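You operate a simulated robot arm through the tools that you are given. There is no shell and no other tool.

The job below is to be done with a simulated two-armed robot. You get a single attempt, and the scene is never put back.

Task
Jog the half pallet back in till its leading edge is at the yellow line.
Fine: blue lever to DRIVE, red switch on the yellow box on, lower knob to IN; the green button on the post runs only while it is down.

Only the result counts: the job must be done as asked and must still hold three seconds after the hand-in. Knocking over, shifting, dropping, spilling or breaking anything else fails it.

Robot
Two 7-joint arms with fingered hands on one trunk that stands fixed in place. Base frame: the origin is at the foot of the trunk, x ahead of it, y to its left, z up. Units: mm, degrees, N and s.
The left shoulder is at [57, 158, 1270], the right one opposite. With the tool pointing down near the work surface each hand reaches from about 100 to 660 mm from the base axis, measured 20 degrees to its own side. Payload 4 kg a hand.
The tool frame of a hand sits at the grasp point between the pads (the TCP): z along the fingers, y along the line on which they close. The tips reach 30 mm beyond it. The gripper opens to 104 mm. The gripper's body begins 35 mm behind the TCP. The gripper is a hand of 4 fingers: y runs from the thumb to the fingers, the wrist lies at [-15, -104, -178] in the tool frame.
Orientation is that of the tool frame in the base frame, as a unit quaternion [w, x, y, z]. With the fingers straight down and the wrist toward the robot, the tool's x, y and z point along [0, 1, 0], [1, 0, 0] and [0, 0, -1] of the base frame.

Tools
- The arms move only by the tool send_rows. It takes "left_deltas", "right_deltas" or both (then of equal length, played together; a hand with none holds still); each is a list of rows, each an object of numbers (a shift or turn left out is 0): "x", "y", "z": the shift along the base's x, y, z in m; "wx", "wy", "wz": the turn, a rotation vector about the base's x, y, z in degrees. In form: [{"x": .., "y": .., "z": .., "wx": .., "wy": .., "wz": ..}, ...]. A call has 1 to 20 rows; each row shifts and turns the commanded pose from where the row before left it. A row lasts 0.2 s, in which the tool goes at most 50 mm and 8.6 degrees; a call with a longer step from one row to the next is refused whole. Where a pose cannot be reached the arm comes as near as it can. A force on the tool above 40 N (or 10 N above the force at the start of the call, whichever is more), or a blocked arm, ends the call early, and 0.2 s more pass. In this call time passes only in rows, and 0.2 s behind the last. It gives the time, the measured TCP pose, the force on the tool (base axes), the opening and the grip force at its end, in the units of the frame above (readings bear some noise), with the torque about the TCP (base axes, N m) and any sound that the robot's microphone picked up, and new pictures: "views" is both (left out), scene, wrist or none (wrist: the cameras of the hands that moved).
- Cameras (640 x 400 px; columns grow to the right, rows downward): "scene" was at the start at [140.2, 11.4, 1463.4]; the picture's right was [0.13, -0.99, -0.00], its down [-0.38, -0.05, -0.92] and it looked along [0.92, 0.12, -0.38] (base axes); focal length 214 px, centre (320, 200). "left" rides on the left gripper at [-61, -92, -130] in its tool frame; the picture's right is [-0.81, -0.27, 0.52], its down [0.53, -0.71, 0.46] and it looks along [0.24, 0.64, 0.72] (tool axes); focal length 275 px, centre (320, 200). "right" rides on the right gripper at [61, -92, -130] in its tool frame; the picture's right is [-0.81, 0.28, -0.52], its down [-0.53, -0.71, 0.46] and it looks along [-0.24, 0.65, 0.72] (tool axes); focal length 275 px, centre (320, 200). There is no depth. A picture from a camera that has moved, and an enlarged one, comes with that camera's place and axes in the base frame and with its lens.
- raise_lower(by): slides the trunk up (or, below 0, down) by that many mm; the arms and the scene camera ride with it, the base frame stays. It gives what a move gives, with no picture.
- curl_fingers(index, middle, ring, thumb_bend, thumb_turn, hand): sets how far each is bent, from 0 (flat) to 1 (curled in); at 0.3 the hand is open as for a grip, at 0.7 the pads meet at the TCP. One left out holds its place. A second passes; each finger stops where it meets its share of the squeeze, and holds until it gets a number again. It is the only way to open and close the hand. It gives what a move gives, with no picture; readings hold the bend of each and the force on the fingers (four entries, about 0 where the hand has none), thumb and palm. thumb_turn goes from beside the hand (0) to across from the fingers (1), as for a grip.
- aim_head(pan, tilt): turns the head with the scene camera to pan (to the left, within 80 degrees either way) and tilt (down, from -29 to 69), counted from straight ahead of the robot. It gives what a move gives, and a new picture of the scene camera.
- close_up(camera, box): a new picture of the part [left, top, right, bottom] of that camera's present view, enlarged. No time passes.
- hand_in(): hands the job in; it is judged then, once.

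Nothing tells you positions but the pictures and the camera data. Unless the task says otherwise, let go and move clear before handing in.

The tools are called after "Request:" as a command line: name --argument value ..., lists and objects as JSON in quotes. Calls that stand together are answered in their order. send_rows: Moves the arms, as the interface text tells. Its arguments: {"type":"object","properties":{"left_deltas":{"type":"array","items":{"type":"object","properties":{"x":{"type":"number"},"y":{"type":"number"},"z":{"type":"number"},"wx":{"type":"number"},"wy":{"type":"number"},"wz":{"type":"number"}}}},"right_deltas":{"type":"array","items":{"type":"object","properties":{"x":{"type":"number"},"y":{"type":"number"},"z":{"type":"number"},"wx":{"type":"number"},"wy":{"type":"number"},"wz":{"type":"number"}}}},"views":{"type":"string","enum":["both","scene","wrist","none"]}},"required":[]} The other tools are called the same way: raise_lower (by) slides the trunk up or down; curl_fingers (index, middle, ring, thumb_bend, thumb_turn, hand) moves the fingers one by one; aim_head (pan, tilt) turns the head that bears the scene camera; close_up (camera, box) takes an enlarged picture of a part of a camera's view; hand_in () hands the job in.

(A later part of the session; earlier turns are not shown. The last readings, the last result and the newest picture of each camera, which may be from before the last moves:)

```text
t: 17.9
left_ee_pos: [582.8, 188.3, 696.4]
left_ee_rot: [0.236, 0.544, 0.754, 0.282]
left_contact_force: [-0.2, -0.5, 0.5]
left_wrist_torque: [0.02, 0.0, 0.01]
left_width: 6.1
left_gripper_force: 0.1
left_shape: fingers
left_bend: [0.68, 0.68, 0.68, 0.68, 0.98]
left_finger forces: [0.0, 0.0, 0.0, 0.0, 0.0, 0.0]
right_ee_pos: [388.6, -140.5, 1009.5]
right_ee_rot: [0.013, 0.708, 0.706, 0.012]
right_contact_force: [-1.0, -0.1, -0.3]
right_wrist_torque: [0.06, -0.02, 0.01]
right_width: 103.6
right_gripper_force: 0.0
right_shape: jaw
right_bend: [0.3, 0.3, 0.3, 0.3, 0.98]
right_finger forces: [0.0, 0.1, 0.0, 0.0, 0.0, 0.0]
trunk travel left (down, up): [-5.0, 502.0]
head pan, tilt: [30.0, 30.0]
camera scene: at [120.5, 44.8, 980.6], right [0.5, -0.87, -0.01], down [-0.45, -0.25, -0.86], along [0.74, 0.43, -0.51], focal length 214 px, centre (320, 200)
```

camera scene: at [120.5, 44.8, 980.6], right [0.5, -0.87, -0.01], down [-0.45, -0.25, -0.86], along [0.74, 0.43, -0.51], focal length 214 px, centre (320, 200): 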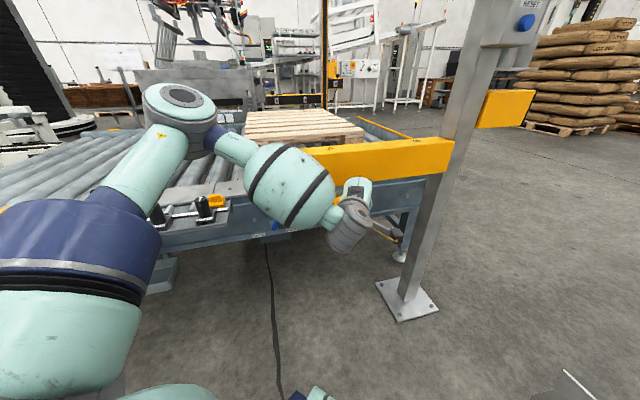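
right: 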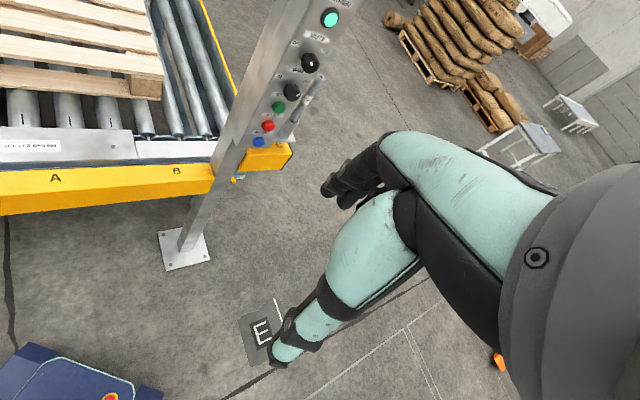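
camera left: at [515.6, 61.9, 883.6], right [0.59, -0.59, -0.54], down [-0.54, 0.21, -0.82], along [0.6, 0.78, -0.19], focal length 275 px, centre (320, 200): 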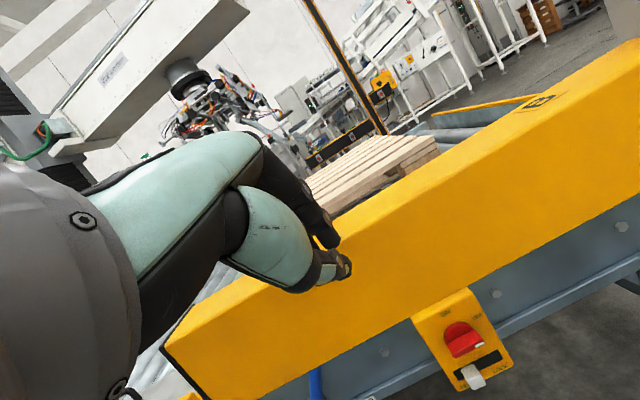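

Request:
send_rows --left_deltas '[{"x": 0.0, "y": -0.003, "z": -0.033, "wx": 0.34, "wy": -1.36}, {"x": 0.0, "y": -0.003, "z": -0.033, "wx": 0.34, "wy": -1.36}, {"x": 0.0, "y": -0.003, "z": -0.033, "wx": 0.34, "wy": -1.36}, {"x": 0.0, "y": -0.003, "z": -0.033, "wx": 0.34, "wy": -1.36}, {"x": 0.0, "y": -0.003, "z": -0.033, "wx": 0.34, "wy": -1.36}]' --views "both"

```text
t: 19.1
left_ee_pos: [563.4, 251.5, 615.4]
left_ee_rot: [0.273, 0.531, 0.734, 0.323]
left_contact_force: [0.5, -0.1, 0.5]
left_wrist_torque: [0.05, -0.02, 0.02]
left_width: 5.8
left_gripper_force: 0.1
left_shape: fingers
left_bend: [0.68, 0.68, 0.68, 0.68, 0.98]
left_finger forces: [0.0, 0.0, 0.0, 0.0, 0.1, 0.0]
left hand out of reach, approached as far as the arm can: row 1, 2, 3, 4, 5
right_ee_pos: [389.0, -140.9, 1010.5]
right_ee_rot: [0.014, 0.707, 0.707, 0.013]
right_contact_force: [-0.8, -0.7, 1.1]
right_wrist_torque: [0.0, 0.01, -0.03]
right_width: 103.8
right_gripper_force: 0.1
right_shape: jaw
right_bend: [0.3, 0.3, 0.3, 0.3, 0.98]
right_finger forces: [0.0, 0.0, 0.0, 0.0, 0.1, 0.1]
trunk travel left (down, up): [-5.0, 502.0]
head pan, tilt: [30.0, 30.0]
camera scene: at [120.1, 44.8, 980.7], right [0.5, -0.87, -0.01], down [-0.44, -0.25, -0.86], along [0.74, 0.43, -0.51], focal length 214 px, centre (320, 200)
camera left: at [427.7, 147.9, 632.2], right [0.45, -0.74, -0.5], down [-0.24, 0.43, -0.87], along [0.86, 0.51, 0.01], focal length 275 px, centre (320, 200)
```

scene: 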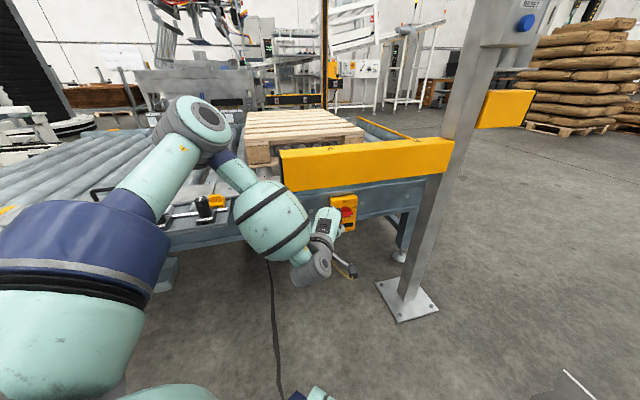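
left: 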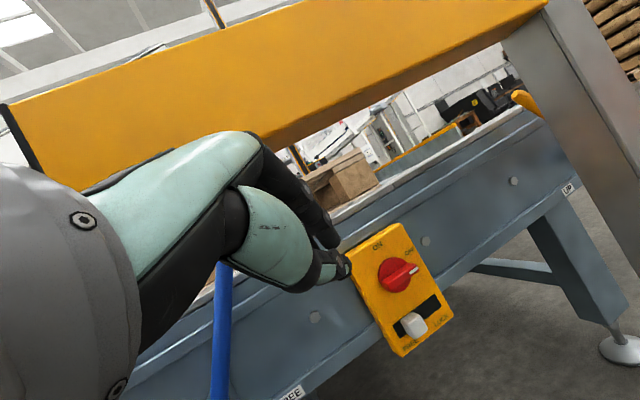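

The wrist is at its bend limit because the hand points too far forward while it is this close in. From here the camera gives a good view of the switch. I'll point the fingers more downward so the pose is reachable, then extend forward under the bar.

Request:
send_rows --left_deltas '[{"wx": -1.98, "wy": 7.95}, {"wx": -1.98, "wy": 7.95}, {"wx": -1.98, "wy": 7.95}, {"wx": -1.5, "wy": 6.0}]' --views "both"

```text
t: 20.1
left_ee_pos: [563.6, 250.4, 615.7]
left_ee_rot: [0.107, 0.578, 0.799, 0.129]
left_contact_force: [-0.1, -0.6, -0.3]
left_wrist_torque: [0.01, 0.02, 0.02]
left_width: 5.9
left_gripper_force: 0.0
left_shape: fingers
left_bend: [0.68, 0.68, 0.68, 0.68, 0.98]
left_finger forces: [0.0, 0.1, 0.0, 0.0, 0.0, 0.0]
right_ee_pos: [388.7, -139.9, 1010.1]
right_ee_rot: [0.014, 0.708, 0.706, 0.012]
right_contact_force: [-0.3, 0.0, -0.1]
right_wrist_torque: [0.04, -0.01, 0.02]
right_width: 103.9
right_gripper_force: 0.1
right_shape: jaw
right_bend: [0.3, 0.3, 0.3, 0.3, 0.98]
right_finger forces: [0.1, 0.1, 0.1, 0.0, 0.0, 0.0]
trunk travel left (down, up): [-5.0, 502.0]
head pan, tilt: [30.0, 30.0]
camera scene: at [120.0, 44.7, 980.7], right [0.5, -0.87, -0.01], down [-0.44, -0.25, -0.86], along [0.74, 0.43, -0.51], focal length 214 px, centre (320, 200)
camera left: at [458.2, 155.2, 708.9], right [0.17, -0.81, -0.56], down [-0.66, 0.33, -0.68], along [0.73, 0.48, -0.48], focal length 275 px, centre (320, 200)
```

scene: 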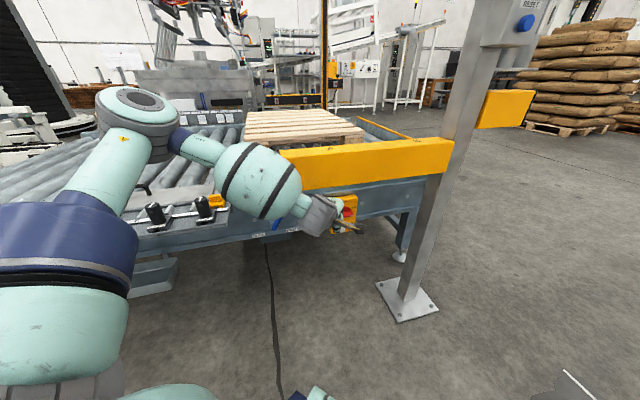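
left: 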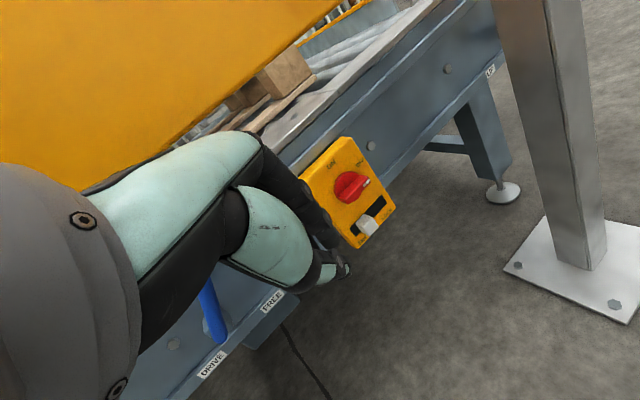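

Request:
send_rows --left_deltas '[{"x": -0.003, "y": -0.004, "z": -0.028}, {"x": -0.003, "y": -0.004, "z": -0.028}, {"x": -0.003, "y": -0.004, "z": -0.028}, {"z": -0.028}]' --views "both"

```text
t: 21.1
left_ee_pos: [551.6, 249.1, 515.2]
left_ee_rot: [0.108, 0.578, 0.798, 0.129]
left_contact_force: [-0.3, 0.0, 0.1]
left_wrist_torque: [-0.01, 0.01, -0.02]
left_width: 5.9
left_gripper_force: 0.1
left_shape: fingers
left_bend: [0.68, 0.68, 0.68, 0.68, 0.98]
left_finger forces: [0.1, 0.0, 0.0, 0.0, 0.0, 0.1]
left hand out of reach, approached as far as the arm can: row 4
right_ee_pos: [389.1, -140.6, 1010.5]
right_ee_rot: [0.014, 0.707, 0.707, 0.013]
right_contact_force: [0.2, -0.2, 0.3]
right_wrist_torque: [0.01, 0.03, -0.02]
right_width: 103.9
right_gripper_force: 0.0
right_shape: jaw
right_bend: [0.3, 0.3, 0.3, 0.3, 0.98]
right_finger forces: [0.0, 0.0, 0.0, 0.0, 0.1, 0.0]
trunk travel left (down, up): [-5.0, 502.0]
head pan, tilt: [30.0, 30.0]
camera scene: at [119.8, 45.0, 980.7], right [0.5, -0.87, -0.01], down [-0.44, -0.25, -0.86], along [0.74, 0.43, -0.51], focal length 214 px, centre (320, 200)
camera left: at [445.2, 153.5, 609.7], right [0.17, -0.81, -0.56], down [-0.66, 0.33, -0.68], along [0.73, 0.48, -0.48], focal length 275 px, centre (320, 200)
```

scene: 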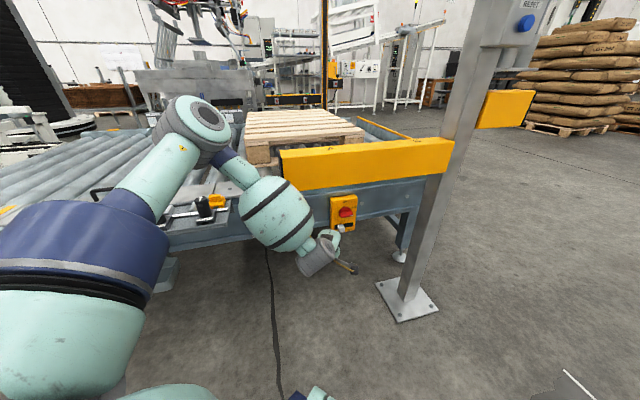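
left: 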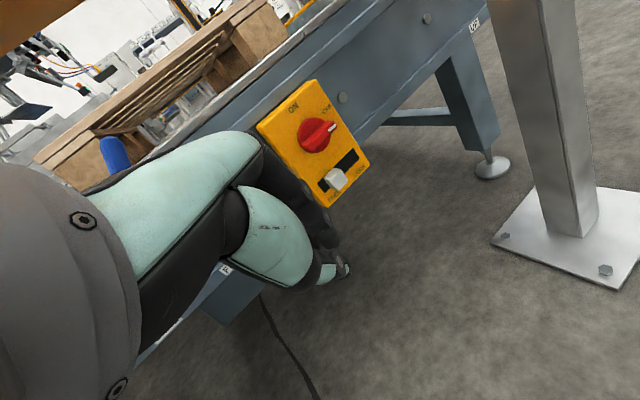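

The hand is now low in front of the bar. I'll extend forward under it toward the right side of the blue lever, pitching up on the way.

Request:
send_rows --left_deltas '[{"x": 0.0223, "y": 0.0305, "z": 0.005, "wx": 1.5, "wy": -4.75, "wz": 2.7}, {"x": 0.0223, "y": 0.0305, "z": 0.005, "wx": 1.6, "wy": -4.7, "wz": 2.7}, {"x": 0.0223, "y": 0.0305, "z": 0.005, "wx": 1.8, "wy": -4.65, "wz": 2.7}]' --views "both"

```text
t: 21.9
left_ee_pos: [614.2, 345.4, 537.0]
left_ee_rot: [0.171, 0.504, 0.812, 0.24]
left_contact_force: [-0.1, 0.0, -1.1]
left_wrist_torque: [0.02, 0.0, 0.02]
left_width: 6.0
left_gripper_force: 0.1
left_shape: fingers
left_bend: [0.68, 0.68, 0.68, 0.68, 0.98]
left_finger forces: [0.0, 0.0, 0.0, 0.1, 0.1, 0.1]
left hand out of reach, approached as far as the arm can: row 2, 3
right_ee_pos: [389.4, -139.4, 1009.7]
right_ee_rot: [0.013, 0.708, 0.706, 0.012]
right_contact_force: [-0.1, 0.5, -0.2]
right_wrist_torque: [0.0, 0.0, -0.01]
right_width: 103.8
right_gripper_force: 0.0
right_shape: jaw
right_bend: [0.3, 0.3, 0.3, 0.3, 0.98]
right_finger forces: [0.0, 0.0, 0.0, 0.1, 0.0, 0.1]
trunk travel left (down, up): [-5.0, 502.0]
head pan, tilt: [30.0, 30.0]
camera scene: at [120.2, 44.8, 980.7], right [0.5, -0.87, -0.01], down [-0.44, -0.25, -0.86], along [0.74, 0.43, -0.51], focal length 214 px, centre (320, 200)
camera left: at [505.0, 227.8, 596.0], right [0.42, -0.72, -0.55], down [-0.52, 0.31, -0.8], along [0.74, 0.62, -0.24], focal length 275 px, centre (320, 200)
```

scene: 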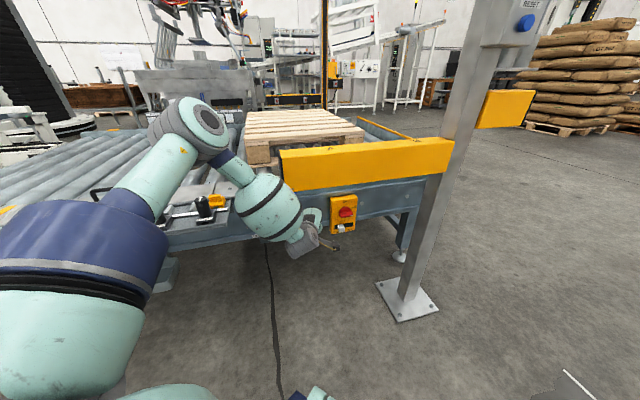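
left: 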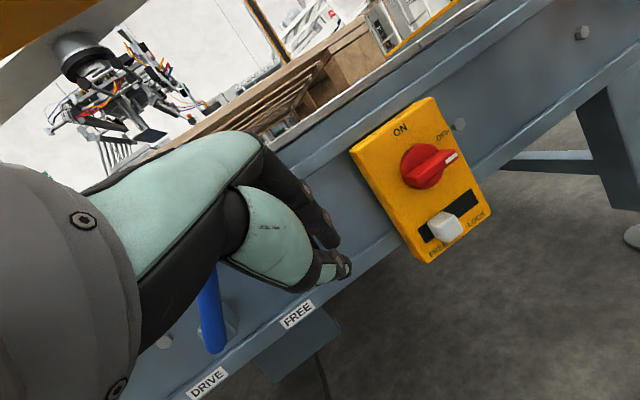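

Request:
send_rows --left_deltas '[{"x": 0.0187, "y": 0.0208, "z": 0.003}, {"x": 0.0187, "y": 0.0208, "z": 0.003}, {"x": 0.0187, "y": 0.0208, "z": 0.003}]' --views "both"

```text
t: 22.7
left_ee_pos: [670.4, 404.8, 549.8]
left_ee_rot: [0.17, 0.504, 0.812, 0.241]
left_contact_force: [0.1, -0.6, -0.5]
left_wrist_torque: [0.0, 0.01, 0.01]
left_width: 6.0
left_gripper_force: 0.1
left_shape: fingers
left_bend: [0.68, 0.68, 0.68, 0.68, 0.98]
left_finger forces: [0.0, 0.1, 0.0, 0.0, 0.0, 0.0]
right_ee_pos: [388.6, -141.1, 1009.6]
right_ee_rot: [0.013, 0.707, 0.706, 0.015]
right_contact_force: [-0.1, 1.3, 0.1]
right_wrist_torque: [0.02, 0.0, 0.02]
right_width: 103.9
right_gripper_force: 0.1
right_shape: jaw
right_bend: [0.3, 0.3, 0.3, 0.3, 0.98]
right_finger forces: [0.0, 0.0, 0.0, 0.0, 0.0, 0.0]
trunk travel left (down, up): [-5.0, 502.0]
head pan, tilt: [30.0, 30.0]
camera scene: at [119.1, 44.3, 980.8], right [0.5, -0.87, -0.01], down [-0.44, -0.25, -0.86], along [0.74, 0.43, -0.51], focal length 214 px, centre (320, 200)
camera left: at [560.9, 287.3, 607.4], right [0.42, -0.72, -0.55], down [-0.52, 0.31, -0.8], along [0.74, 0.62, -0.25], focal length 275 px, centre (320, 200)
```

scene: 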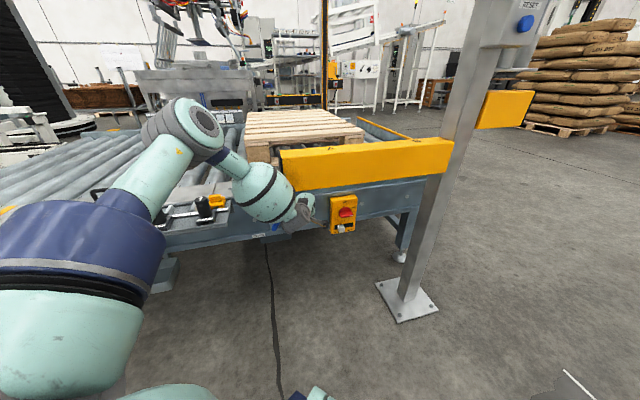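
left: 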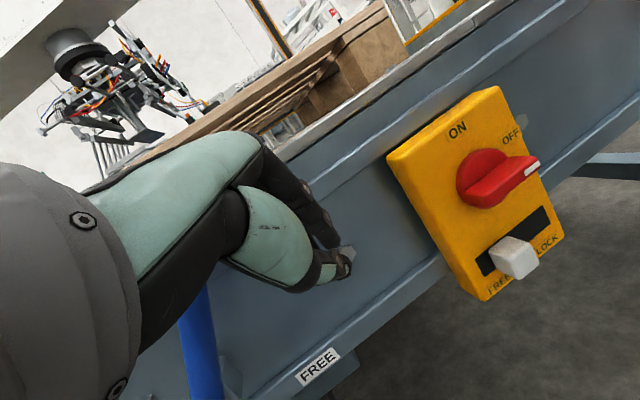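

The pose is reached, with the hand under the bar between the lever and the switch box. I'll shift slightly right for clearance, extend past the lever's plane, then sweep left.

Request:
send_rows --left_deltas '[{"x": 0.0186, "y": -0.0167}, {"x": 0.0161, "y": 0.0178, "wx": 2.0, "wy": -3.5}, {"x": 0.0161, "y": 0.0178, "wx": 2.0, "wy": -3.5}]' --views "both"

```text
t: 23.5
left_ee_pos: [687.8, 427.6, 591.7]
left_ee_rot: [0.211, 0.495, 0.788, 0.301]
left_contact_force: [2.0, -5.0, -1.8]
left_wrist_torque: [0.18, 0.06, 0.09]
left_width: 6.0
left_gripper_force: 1.2
left_shape: fingers
left_bend: [0.68, 0.68, 0.68, 0.68, 0.98]
left_finger forces: [0.1, 0.1, 3.0, 0.0, 0.0, 0.0]
left hand out of reach, approached as far as the arm can: row 1, 2, 3
right_ee_pos: [373.3, -139.8, 1016.5]
right_ee_rot: [0.019, 0.707, 0.706, 0.019]
right_contact_force: [0.3, 0.1, 1.2]
right_wrist_torque: [-0.08, 0.03, 0.03]
right_width: 103.8
right_gripper_force: 0.1
right_shape: jaw
right_bend: [0.3, 0.3, 0.3, 0.3, 0.98]
right_finger forces: [0.0, 0.0, 0.0, 0.0, 0.0, 0.0]
trunk travel left (down, up): [-5.0, 502.0]
head pan, tilt: [30.0, 30.0]
camera scene: at [89.5, 44.4, 984.5], right [0.5, -0.87, 0.01], down [-0.42, -0.25, -0.87], along [0.76, 0.43, -0.49], focal length 214 px, centre (320, 200)
camera left: at [571.7, 308.1, 627.4], right [0.49, -0.69, -0.54], down [-0.4, 0.37, -0.84], along [0.77, 0.63, -0.1], focal length 275 px, centre (320, 200)
```

scene: 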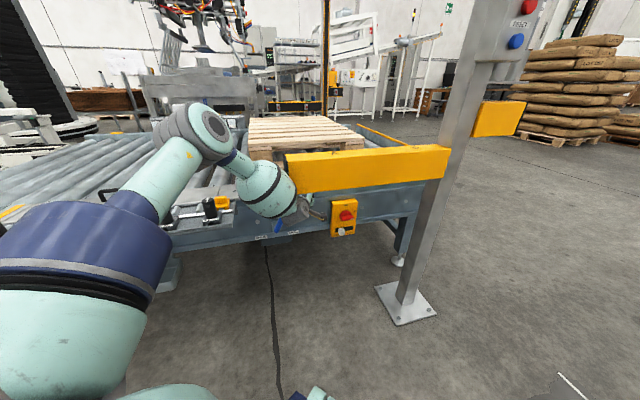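
left: 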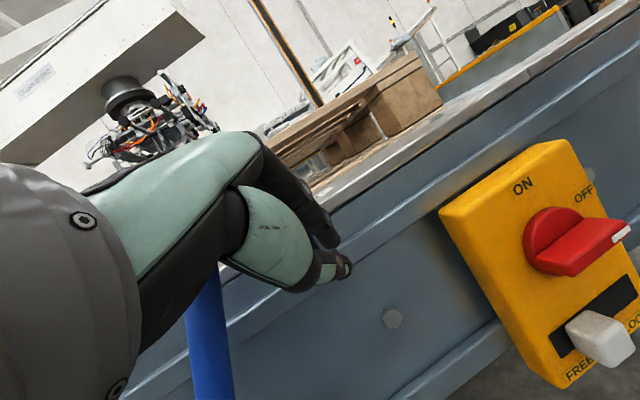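

The ring finger is already lightly touching the lever from the right. I'll reduce the pitch a little, reach slightly deeper, then sweep left toward DRIVE.

Request:
send_rows --left_deltas '[{"x": 0.008, "y": 0.009, "z": -0.02, "wx": -2.0, "wy": 3.5}, {"x": 0.006, "y": 0.007, "z": -0.015, "wx": -2.0, "wy": 3.5}]' --views "wrist"

```text
t: 24.1
left_ee_pos: [686.6, 450.2, 570.0]
left_ee_rot: [0.174, 0.503, 0.812, 0.24]
left_contact_force: [-3.0, -7.6, 3.3]
left_wrist_torque: [0.28, -0.07, 0.18]
left_width: 6.1
left_gripper_force: 5.2
left_shape: fingers
left_bend: [0.68, 0.68, 0.7, 0.68, 0.98]
left_finger forces: [0.0, 1.7, 4.9, 0.0, 0.0, 2.5]
left hand out of reach, approached as far as the arm can: row 1, 2
right_ee_pos: [373.9, -141.6, 1016.5]
right_ee_rot: [0.019, 0.707, 0.707, 0.019]
right_contact_force: [1.4, 0.5, -0.4]
right_wrist_torque: [-0.05, -0.02, -0.04]
right_width: 103.9
right_gripper_force: 0.0
right_shape: jaw
right_bend: [0.3, 0.3, 0.3, 0.3, 0.98]
right_finger forces: [0.0, 0.0, 0.0, 0.0, 0.0, 0.1]
trunk travel left (down, up): [-5.0, 502.0]
head pan, tilt: [30.0, 30.0]
camera left: at [576.5, 333.4, 628.0], right [0.42, -0.72, -0.55], down [-0.51, 0.31, -0.8], along [0.75, 0.62, -0.24], focal length 275 px, centre (320, 200)
```

left: 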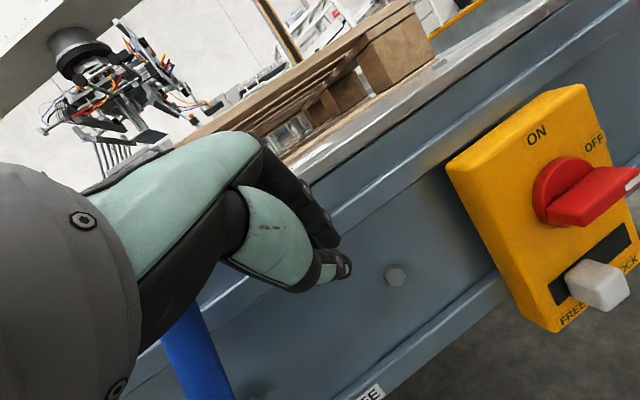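

Request:
send_rows --left_deltas '[{"x": -0.0149, "y": 0.0134}, {"x": -0.0149, "y": 0.0134}, {"x": -0.0149, "y": 0.0134}, {"x": -0.0149, "y": 0.0134}]' --views "both"

```text
t: 24.4
left_ee_pos: [692.3, 461.1, 573.5]
left_ee_rot: [0.184, 0.499, 0.811, 0.243]
left_contact_force: [-17.2, -39.5, 24.6]
left_wrist_torque: [0.32, -0.08, 0.18]
left_width: 2.0
left_gripper_force: 24.6
left_shape: fingers
left_bend: [0.7, 0.73, 0.72, 0.68, 0.98]
left_finger forces: [3.2, 25.7, 18.9, 0.1, 0.0, 1.4]
right_ee_pos: [387.4, -137.4, 1011.3]
right_ee_rot: [0.015, 0.706, 0.708, 0.013]
right_contact_force: [-0.5, 0.6, 0.0]
right_wrist_torque: [-0.01, -0.05, 0.0]
right_width: 104.3
right_gripper_force: 0.1
right_shape: jaw
right_bend: [0.3, 0.3, 0.3, 0.3, 0.98]
right_finger forces: [0.0, 0.0, 0.0, 0.0, 0.1, 0.0]
trunk travel left (down, up): [-5.0, 502.0]
head pan, tilt: [30.0, 30.0]
stopped in row 1 (left hand): the force on the tool passed its limit at 50 N (the readings are from after the stop); the commanded pose is now the measured one
camera scene: at [83.5, 46.7, 985.0], right [0.5, -0.86, 0.01], down [-0.41, -0.25, -0.88], along [0.76, 0.44, -0.48], focal length 214 px, centre (320, 200)
camera left: at [581.7, 344.0, 629.8], right [0.43, -0.72, -0.54], down [-0.5, 0.3, -0.81], along [0.75, 0.62, -0.23], focal length 275 px, centre (320, 200)
```

scene: 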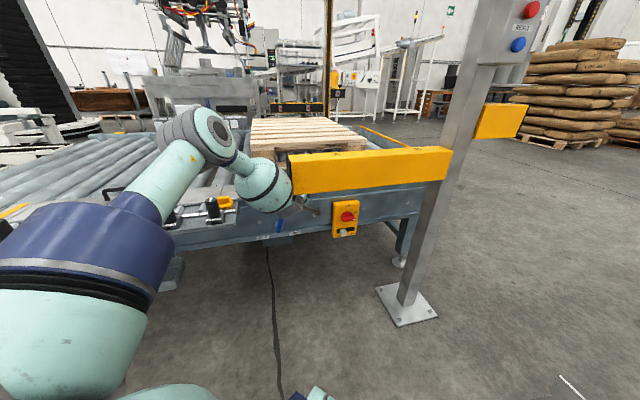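
left: 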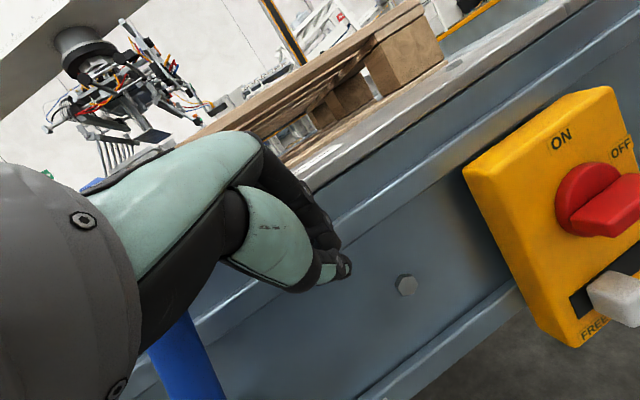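

The lever has already swung partway, but the knuckles pressed on the conveyor frame. I'll back off slightly and keep sweeping left.

Request:
send_rows --left_deltas '[{"x": -0.0134, "y": -0.0149, "z": 0.004}, {"x": -0.0149, "y": 0.0134}, {"x": -0.0149, "y": 0.0134}, {"x": -0.0149, "y": 0.0134}, {"x": -0.0149, "y": 0.0134}]' --views "both"

```text
t: 25.6
left_ee_pos: [626.9, 496.6, 561.8]
left_ee_rot: [0.175, 0.503, 0.811, 0.241]
left_contact_force: [0.2, -0.3, 0.5]
left_wrist_torque: [0.04, 0.01, 0.03]
left_width: 6.0
left_gripper_force: 0.0
left_shape: fingers
left_bend: [0.68, 0.68, 0.68, 0.68, 0.98]
left_finger forces: [0.1, 0.0, 0.0, 0.1, 0.0, 0.4]
right_ee_pos: [401.3, -139.6, 1005.4]
right_ee_rot: [0.01, 0.707, 0.707, 0.009]
right_contact_force: [-0.3, 0.9, 1.1]
right_wrist_torque: [-0.02, 0.01, 0.0]
right_width: 104.1
right_gripper_force: 0.1
right_shape: jaw
right_bend: [0.3, 0.3, 0.3, 0.3, 0.98]
right_finger forces: [0.0, 0.0, 0.0, 0.1, 0.0, 0.1]
trunk travel left (down, up): [-5.0, 502.0]
head pan, tilt: [30.0, 30.0]
camera scene: at [119.7, 44.9, 980.7], right [0.5, -0.87, -0.01], down [-0.44, -0.25, -0.86], along [0.74, 0.43, -0.51], focal length 214 px, centre (320, 200)
camera left: at [517.2, 379.5, 620.7], right [0.42, -0.72, -0.55], down [-0.51, 0.31, -0.8], along [0.75, 0.62, -0.24], focal length 275 px, centre (320, 200)
```

scene: 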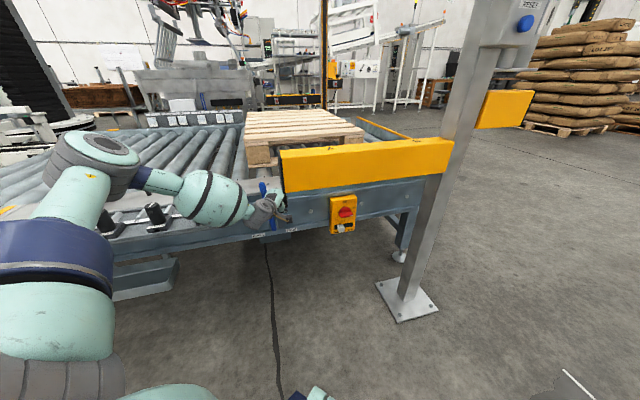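
left: 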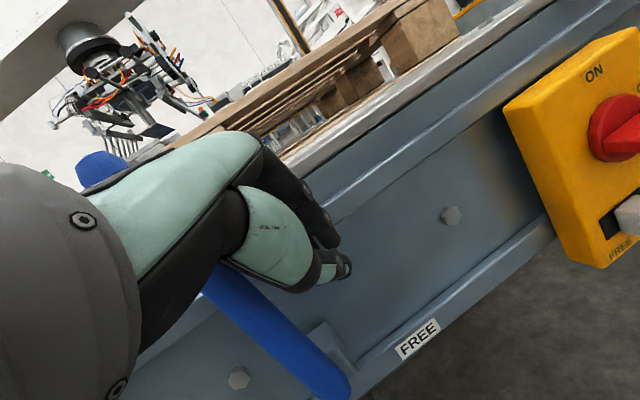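

Request:
close_up --camera "scene" --box '[210, 160, 330, 250]'

```text
4.44 times, centred on (270, 205) of scene
camera zoom: at [119.7, 44.9, 980.7], right [0.5, -0.87, -0.01], down [-0.44, -0.25, -0.86], along [0.74, 0.43, -0.51], focal length 953 px, centre (542, 178)
```

zoom: 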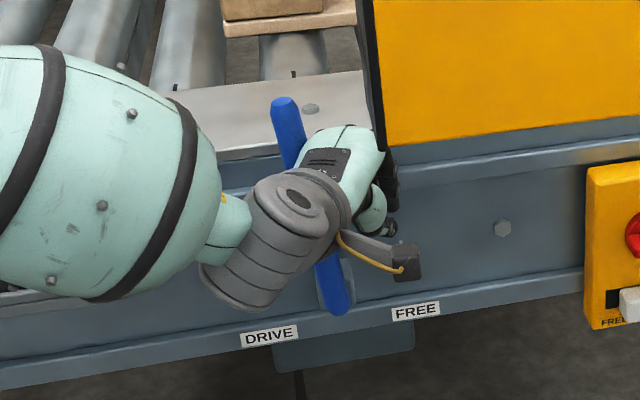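

The lever has just passed vertical toward DRIVE. I'll keep sweeping left until it reaches its stop.

Request:
send_rows --left_deltas '[{"x": -0.0149, "y": 0.0134}, {"x": -0.0149, "y": 0.0134}, {"x": -0.0111, "y": 0.01}]' --views "both"

Request:
close_up --camera "scene" --box '[200, 160, 320, 250]'

```text
t: 26.4
left_ee_pos: [588.8, 532.5, 562.1]
left_ee_rot: [0.175, 0.503, 0.812, 0.24]
left_contact_force: [0.0, 0.1, 0.3]
left_wrist_torque: [0.0, 0.03, 0.0]
left_width: 5.7
left_gripper_force: 0.0
left_shape: fingers
left_bend: [0.68, 0.68, 0.68, 0.68, 0.98]
left_finger forces: [0.0, 0.0, 0.0, 0.0, 0.0, 0.1]
right_ee_pos: [401.9, -139.9, 1005.6]
right_ee_rot: [0.01, 0.707, 0.707, 0.008]
right_contact_force: [-0.3, 0.6, -0.3]
right_wrist_torque: [-0.05, 0.01, 0.01]
right_width: 103.8
right_gripper_force: 0.0
right_shape: jaw
right_bend: [0.3, 0.3, 0.3, 0.3, 0.98]
right_finger forces: [0.1, 0.0, 0.0, 0.0, 0.0, 0.0]
trunk travel left (down, up): [-5.0, 502.0]
head pan, tilt: [30.0, 30.0]
camera scene: at [119.7, 44.8, 980.7], right [0.5, -0.87, -0.01], down [-0.44, -0.25, -0.86], along [0.74, 0.43, -0.51], focal length 214 px, centre (320, 200)
camera left: at [477.7, 416.0, 620.6], right [0.42, -0.72, -0.55], down [-0.51, 0.31, -0.8], along [0.75, 0.62, -0.24], focal length 275 px, centre (320, 200)
```

scene: 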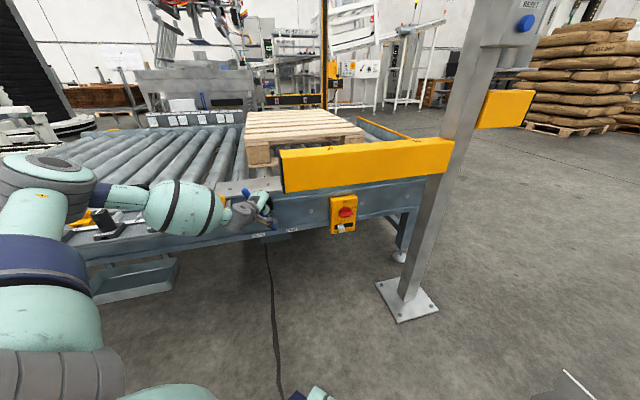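
left: 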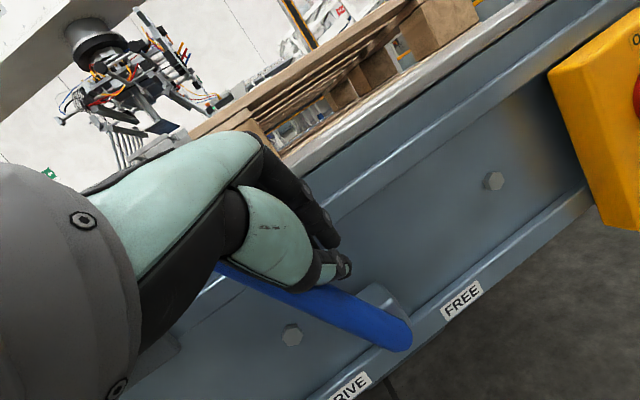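

```text
4.44 times, centred on (260, 205) of scene
camera zoom: at [119.7, 44.8, 980.7], right [0.5, -0.87, -0.01], down [-0.44, -0.25, -0.86], along [0.74, 0.43, -0.51], focal length 953 px, centre (587, 178)
```

zoom: 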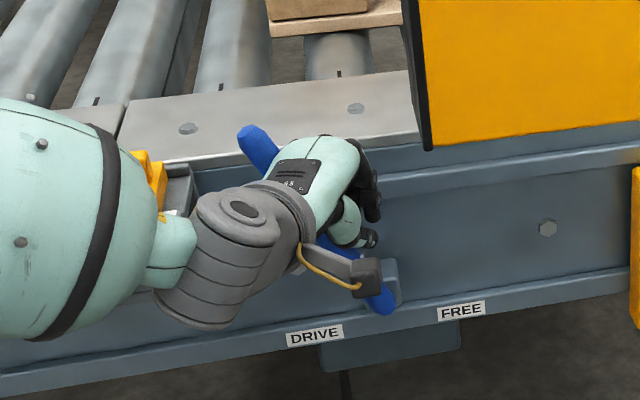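

Request:
send_rows --left_deltas '[{"x": -0.0111, "y": 0.01}, {"x": -0.0111, "y": 0.01}]' --views "both"

Request:
close_up --camera "scene" --box '[200, 160, 320, 250]'

```text
t: 27.1
left_ee_pos: [568.0, 549.8, 565.5]
left_ee_rot: [0.176, 0.509, 0.807, 0.241]
left_contact_force: [15.2, -23.0, 1.7]
left_wrist_torque: [0.72, 0.53, 0.17]
left_width: 4.2
left_gripper_force: 12.6
left_shape: fingers
left_bend: [0.68, 0.68, 0.68, 0.71, 0.94]
left_finger forces: [0.1, 0.0, 2.4, 0.0, 8.0, 14.2]
right_ee_pos: [405.3, -141.6, 1005.1]
right_ee_rot: [0.008, 0.706, 0.708, 0.008]
right_contact_force: [-0.6, 0.0, -0.5]
right_wrist_torque: [0.02, 0.03, -0.03]
right_width: 103.7
right_gripper_force: 0.1
right_shape: jaw
right_bend: [0.3, 0.3, 0.3, 0.3, 0.98]
right_finger forces: [0.1, 0.0, 0.0, 0.0, 0.0, 0.1]
trunk travel left (down, up): [-5.0, 502.0]
head pan, tilt: [30.0, 30.0]
camera scene: at [121.4, 42.9, 980.6], right [0.5, -0.87, -0.01], down [-0.45, -0.25, -0.86], along [0.74, 0.43, -0.51], focal length 214 px, centre (320, 200)
camera left: at [456.5, 433.2, 623.7], right [0.41, -0.73, -0.55], down [-0.51, 0.32, -0.8], along [0.76, 0.61, -0.24], focal length 275 px, centre (320, 200)
```

scene: 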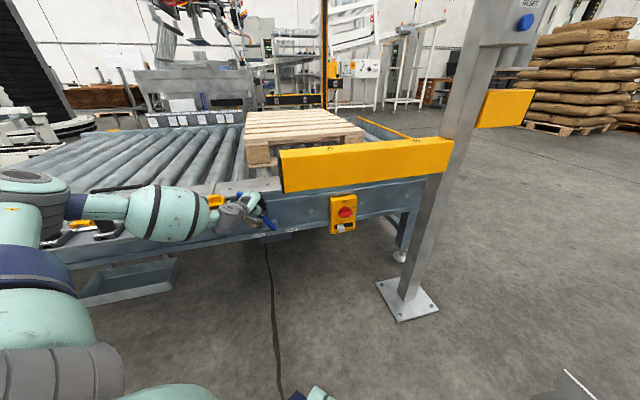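
left: 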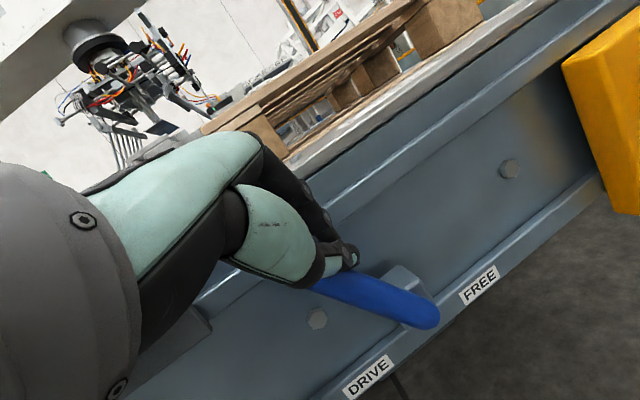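

```text
4.44 times, centred on (260, 205) of scene
camera zoom: at [121.4, 42.9, 980.6], right [0.5, -0.87, -0.01], down [-0.45, -0.25, -0.86], along [0.74, 0.43, -0.51], focal length 953 px, centre (587, 178)
```

zoom: 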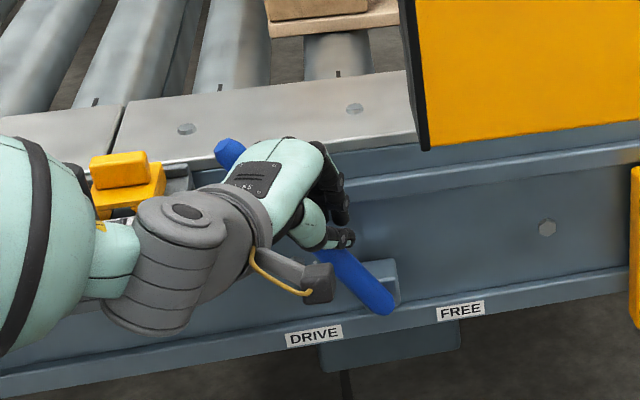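

The lever is at about -30° against its stop, mirroring where it started, so it's at DRIVE. I'll move the hand back off it and toward the switch, then verify.

Request:
send_rows --left_deltas '[{"x": 0.002, "y": -0.0126}, {"x": 0.012, "y": -0.019}, {"x": 0.019, "y": -0.0238}, {"x": 0.019, "y": -0.0238}, {"x": 0.019, "y": -0.0238}]' --views "both"

Request:
close_up --camera "scene" --box '[200, 150, 400, 270]'

```text
t: 28.2
left_ee_pos: [636.5, 449.0, 563.8]
left_ee_rot: [0.175, 0.503, 0.811, 0.241]
left_contact_force: [0.1, -0.2, -0.3]
left_wrist_torque: [-0.01, 0.0, 0.02]
left_width: 5.3
left_gripper_force: 0.1
left_shape: fingers
left_bend: [0.68, 0.68, 0.68, 0.68, 0.97]
left_finger forces: [0.0, 0.0, 0.1, 0.0, 0.1, 0.1]
right_ee_pos: [402.6, -141.7, 1003.5]
right_ee_rot: [0.008, 0.708, 0.706, 0.007]
right_contact_force: [-0.4, 0.9, 0.0]
right_wrist_torque: [0.01, 0.02, 0.04]
right_width: 104.0
right_gripper_force: 0.2
right_shape: jaw
right_bend: [0.3, 0.3, 0.3, 0.3, 0.98]
right_finger forces: [0.0, 0.0, 0.1, 0.0, 0.0, 0.0]
trunk travel left (down, up): [-5.0, 502.0]
head pan, tilt: [30.0, 30.0]
camera scene: at [120.3, 44.2, 980.7], right [0.5, -0.87, -0.01], down [-0.44, -0.25, -0.86], along [0.74, 0.43, -0.51], focal length 214 px, centre (320, 200)
camera left: at [526.3, 332.2, 621.2], right [0.42, -0.72, -0.55], down [-0.51, 0.31, -0.8], along [0.75, 0.62, -0.24], focal length 275 px, centre (320, 200)
```

scene: 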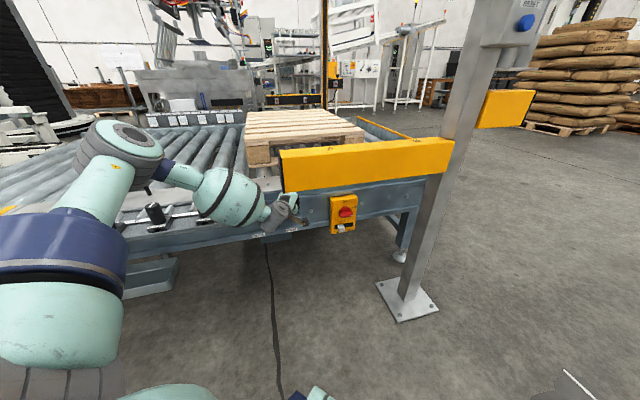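
left: 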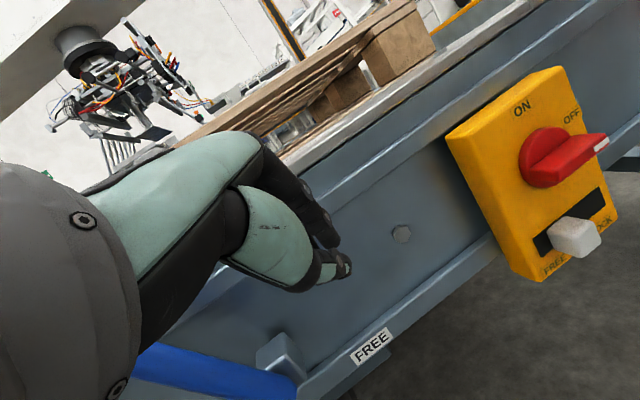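

```text
3.20 times, centred on (300, 210) of scene
camera zoom: at [120.3, 44.2, 980.7], right [0.5, -0.87, -0.01], down [-0.44, -0.25, -0.86], along [0.74, 0.43, -0.51], focal length 686 px, centre (384, 168)
```

zoom: 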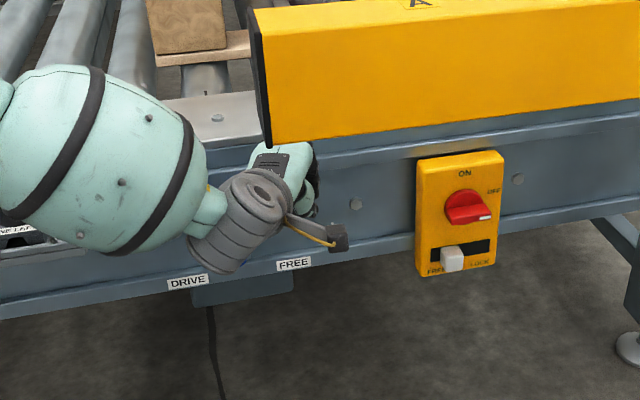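

The lever stays at DRIVE. The switch knob is centred near (815,327,480), with a horizontal fin about 42 mm long. I'll back the hand out a bit, extend the index finger as a pointer, and use it to push the fin's right end up.

Request:
send_rows --left_deltas '[{"x": 0.001, "y": -0.035, "z": -0.013, "wx": -0.75, "wy": 1.86}, {"x": 0.001, "y": -0.035, "z": -0.013, "wx": -0.75, "wy": 1.86}, {"x": 0.001, "y": -0.035, "z": -0.013, "wx": -0.75, "wy": 1.86}, {"x": 0.001, "y": -0.035, "z": -0.013, "wx": -0.75, "wy": 1.86}, {"x": 0.001, "y": -0.035, "z": -0.013, "wx": -0.75, "wy": 1.86}]' --views "none"

Request:
curl_fingers --hand "left" --index 0.0 --middle 1.0 --ring 1.0 --thumb_bend 0.9

Request:
send_rows --left_deltas '[{"z": 0.0}]' --views "both"

```text
t: 29.4
left_ee_pos: [617.3, 298.4, 539.7]
left_ee_rot: [0.124, 0.516, 0.83, 0.171]
left_contact_force: [0.0, -0.4, 0.3]
left_wrist_torque: [-0.01, 0.0, -0.02]
left_width: 5.4
left_gripper_force: 0.1
left_shape: fingers
left_bend: [0.68, 0.68, 0.68, 0.68, 0.97]
left_finger forces: [0.0, 0.1, 0.1, 0.0, 0.0, 0.0]
left hand out of reach, approached as far as the arm can: row 3, 4, 5
right_ee_pos: [403.0, -139.7, 1004.4]
right_ee_rot: [0.008, 0.707, 0.707, 0.008]
right_contact_force: [0.6, -0.8, 0.0]
right_wrist_torque: [-0.01, 0.02, 0.0]
right_width: 103.8
right_gripper_force: 0.1
right_shape: jaw
right_bend: [0.3, 0.3, 0.3, 0.3, 0.98]
right_finger forces: [0.0, 0.0, 0.0, 0.0, 0.1, 0.0]
trunk travel left (down, up): [-5.0, 502.0]
head pan, tilt: [30.0, 30.0]
```

```text
t: 30.4
left_ee_pos: [618.5, 298.7, 539.5]
left_ee_rot: [0.125, 0.516, 0.83, 0.172]
left_contact_force: [-0.4, 0.4, 0.7]
left_wrist_torque: [0.01, 0.01, 0.02]
left_width: 56.4
left_gripper_force: 0.1
left_shape: fingers
left_bend: [0.0, 1.0, 1.0, 0.9, 0.97]
left_finger forces: [0.1, 0.1, 0.0, 0.1, 0.0, 0.0]
right_ee_pos: [400.8, -140.6, 1005.2]
right_ee_rot: [0.01, 0.707, 0.707, 0.008]
right_contact_force: [0.1, 0.3, 0.1]
right_wrist_torque: [0.02, 0.0, -0.04]
right_width: 104.1
right_gripper_force: 0.0
right_shape: jaw
right_bend: [0.3, 0.3, 0.3, 0.3, 0.98]
right_finger forces: [0.0, 0.1, 0.1, 0.0, 0.0, 0.0]
trunk travel left (down, up): [-5.0, 502.0]
head pan, tilt: [30.0, 30.0]
```

```text
t: 30.9
left_ee_pos: [616.7, 298.6, 540.4]
left_ee_rot: [0.125, 0.516, 0.83, 0.172]
left_contact_force: [-0.1, -0.6, -0.3]
left_wrist_torque: [0.04, -0.02, 0.0]
left_width: 56.3
left_gripper_force: 0.1
left_shape: fingers
left_bend: [0.0, 1.0, 1.0, 0.9, 0.97]
left_finger forces: [0.0, 0.1, 0.0, 0.0, 0.1, 0.1]
right_ee_pos: [402.4, -140.0, 1004.2]
right_ee_rot: [0.009, 0.707, 0.707, 0.008]
right_contact_force: [-1.2, 1.0, 0.1]
right_wrist_torque: [0.01, 0.04, 0.03]
right_width: 104.1
right_gripper_force: 0.1
right_shape: jaw
right_bend: [0.3, 0.3, 0.3, 0.3, 0.98]
right_finger forces: [0.0, 0.0, 0.0, 0.1, 0.0, 0.1]
trunk travel left (down, up): [-5.0, 502.0]
head pan, tilt: [30.0, 30.0]
camera scene: at [120.1, 44.6, 980.7], right [0.5, -0.87, -0.01], down [-0.44, -0.25, -0.86], along [0.74, 0.43, -0.51], focal length 214 px, centre (320, 200)
camera left: at [519.0, 186.3, 621.9], right [0.33, -0.76, -0.56], down [-0.64, 0.26, -0.73], along [0.7, 0.6, -0.4], focal length 275 px, centre (320, 200)
```

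scene: 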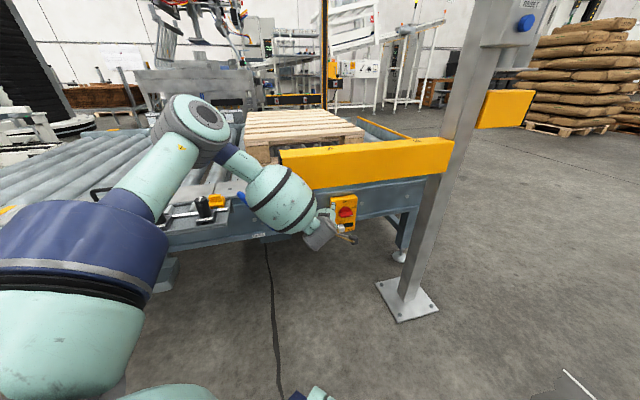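
left: 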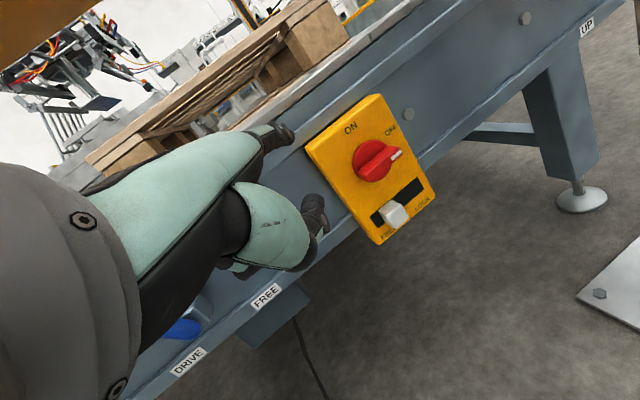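

Request:
close_up --camera "scene" --box '[290, 180, 370, 260]'

Request:
close_up --camera "left" --box '[200, 80, 440, 260]'

```text
5.00 times, centred on (330, 220) of scene
camera zoom: at [120.1, 44.6, 980.7], right [0.5, -0.87, -0.01], down [-0.44, -0.25, -0.86], along [0.74, 0.43, -0.51], focal length 1072 px, centre (270, 100)
```

zoom: 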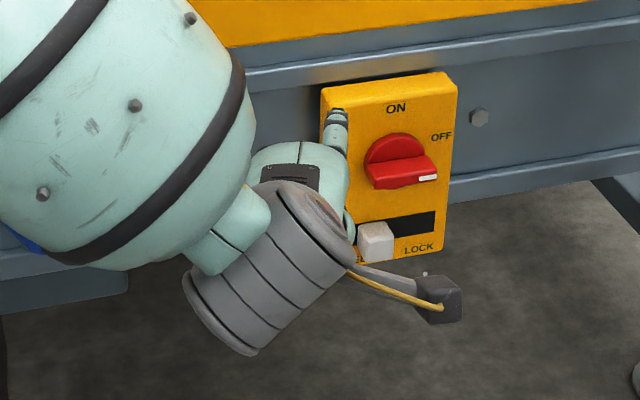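

```text
2.22 times, centred on (320, 170) of left
camera zoom: at [519.0, 186.3, 621.9], right [0.33, -0.76, -0.56], down [-0.64, 0.26, -0.73], along [0.7, 0.6, -0.4], focal length 612 px, centre (320, 267)
```

zoom: 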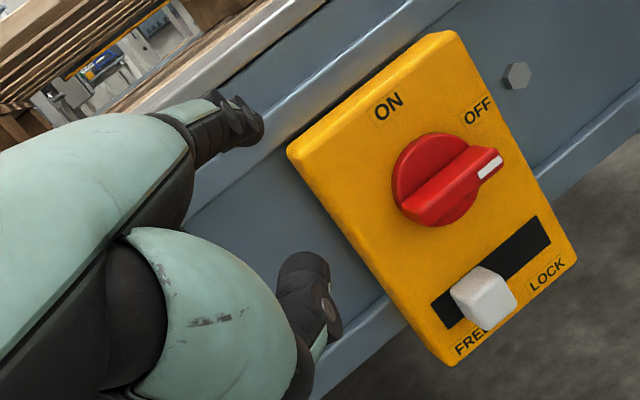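

The index fingertip is about 104 mm along the tool's y from the TCP. The thumb sticks out forward, so I'll tuck it beside the hand and check the shape again.

Request:
curl_fingers --hand "left" --thumb_turn 0.0 --thumb_bend 0.6 --index 0.1

Request:
close_up --camera "left" --box '[160, 60, 480, 300]'

Request:
close_up --camera "scene" --box '[290, 180, 370, 260]'

```text
t: 31.9
left_ee_pos: [617.6, 298.8, 539.3]
left_ee_rot: [0.125, 0.516, 0.83, 0.172]
left_contact_force: [-1.0, 0.2, 0.2]
left_wrist_torque: [-0.01, -0.02, 0.02]
left_width: 114.5
left_gripper_force: 0.0
left_shape: fingers
left_bend: [0.1, 1.0, 1.0, 0.6, 0.0]
left_finger forces: [0.0, 0.0, 0.1, 0.0, 0.0, 0.0]
right_ee_pos: [401.5, -140.7, 1005.9]
right_ee_rot: [0.009, 0.707, 0.707, 0.008]
right_contact_force: [-0.8, 0.8, 0.9]
right_wrist_torque: [0.02, -0.02, 0.0]
right_width: 104.0
right_gripper_force: 0.1
right_shape: jaw
right_bend: [0.3, 0.3, 0.3, 0.3, 0.98]
right_finger forces: [0.1, 0.0, 0.1, 0.1, 0.0, 0.0]
trunk travel left (down, up): [-5.0, 502.0]
head pan, tilt: [30.0, 30.0]
```

```text
1.67 times, centred on (320, 180) of left
camera zoom: at [518.9, 186.4, 621.9], right [0.33, -0.76, -0.56], down [-0.64, 0.26, -0.73], along [0.7, 0.6, -0.4], focal length 459 px, centre (320, 233)
```

zoom: 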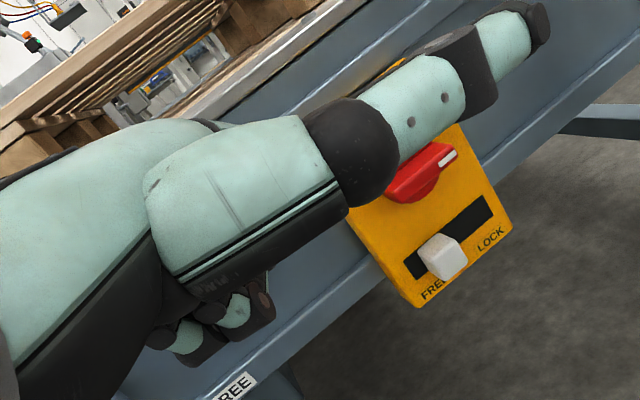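

```text
5.00 times, centred on (330, 220) of scene
camera zoom: at [120.1, 44.6, 980.7], right [0.5, -0.87, -0.01], down [-0.44, -0.25, -0.86], along [0.74, 0.43, -0.51], focal length 1072 px, centre (270, 100)
```

zoom: 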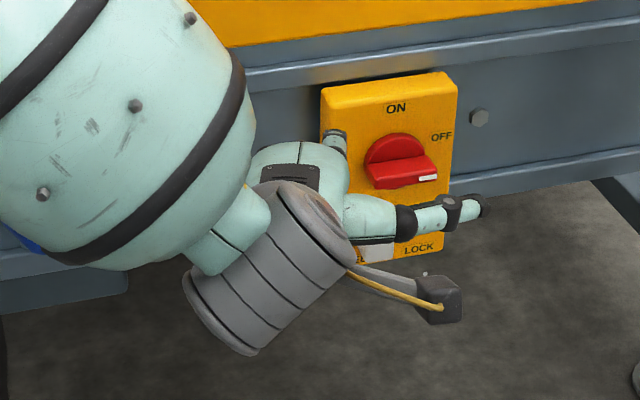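

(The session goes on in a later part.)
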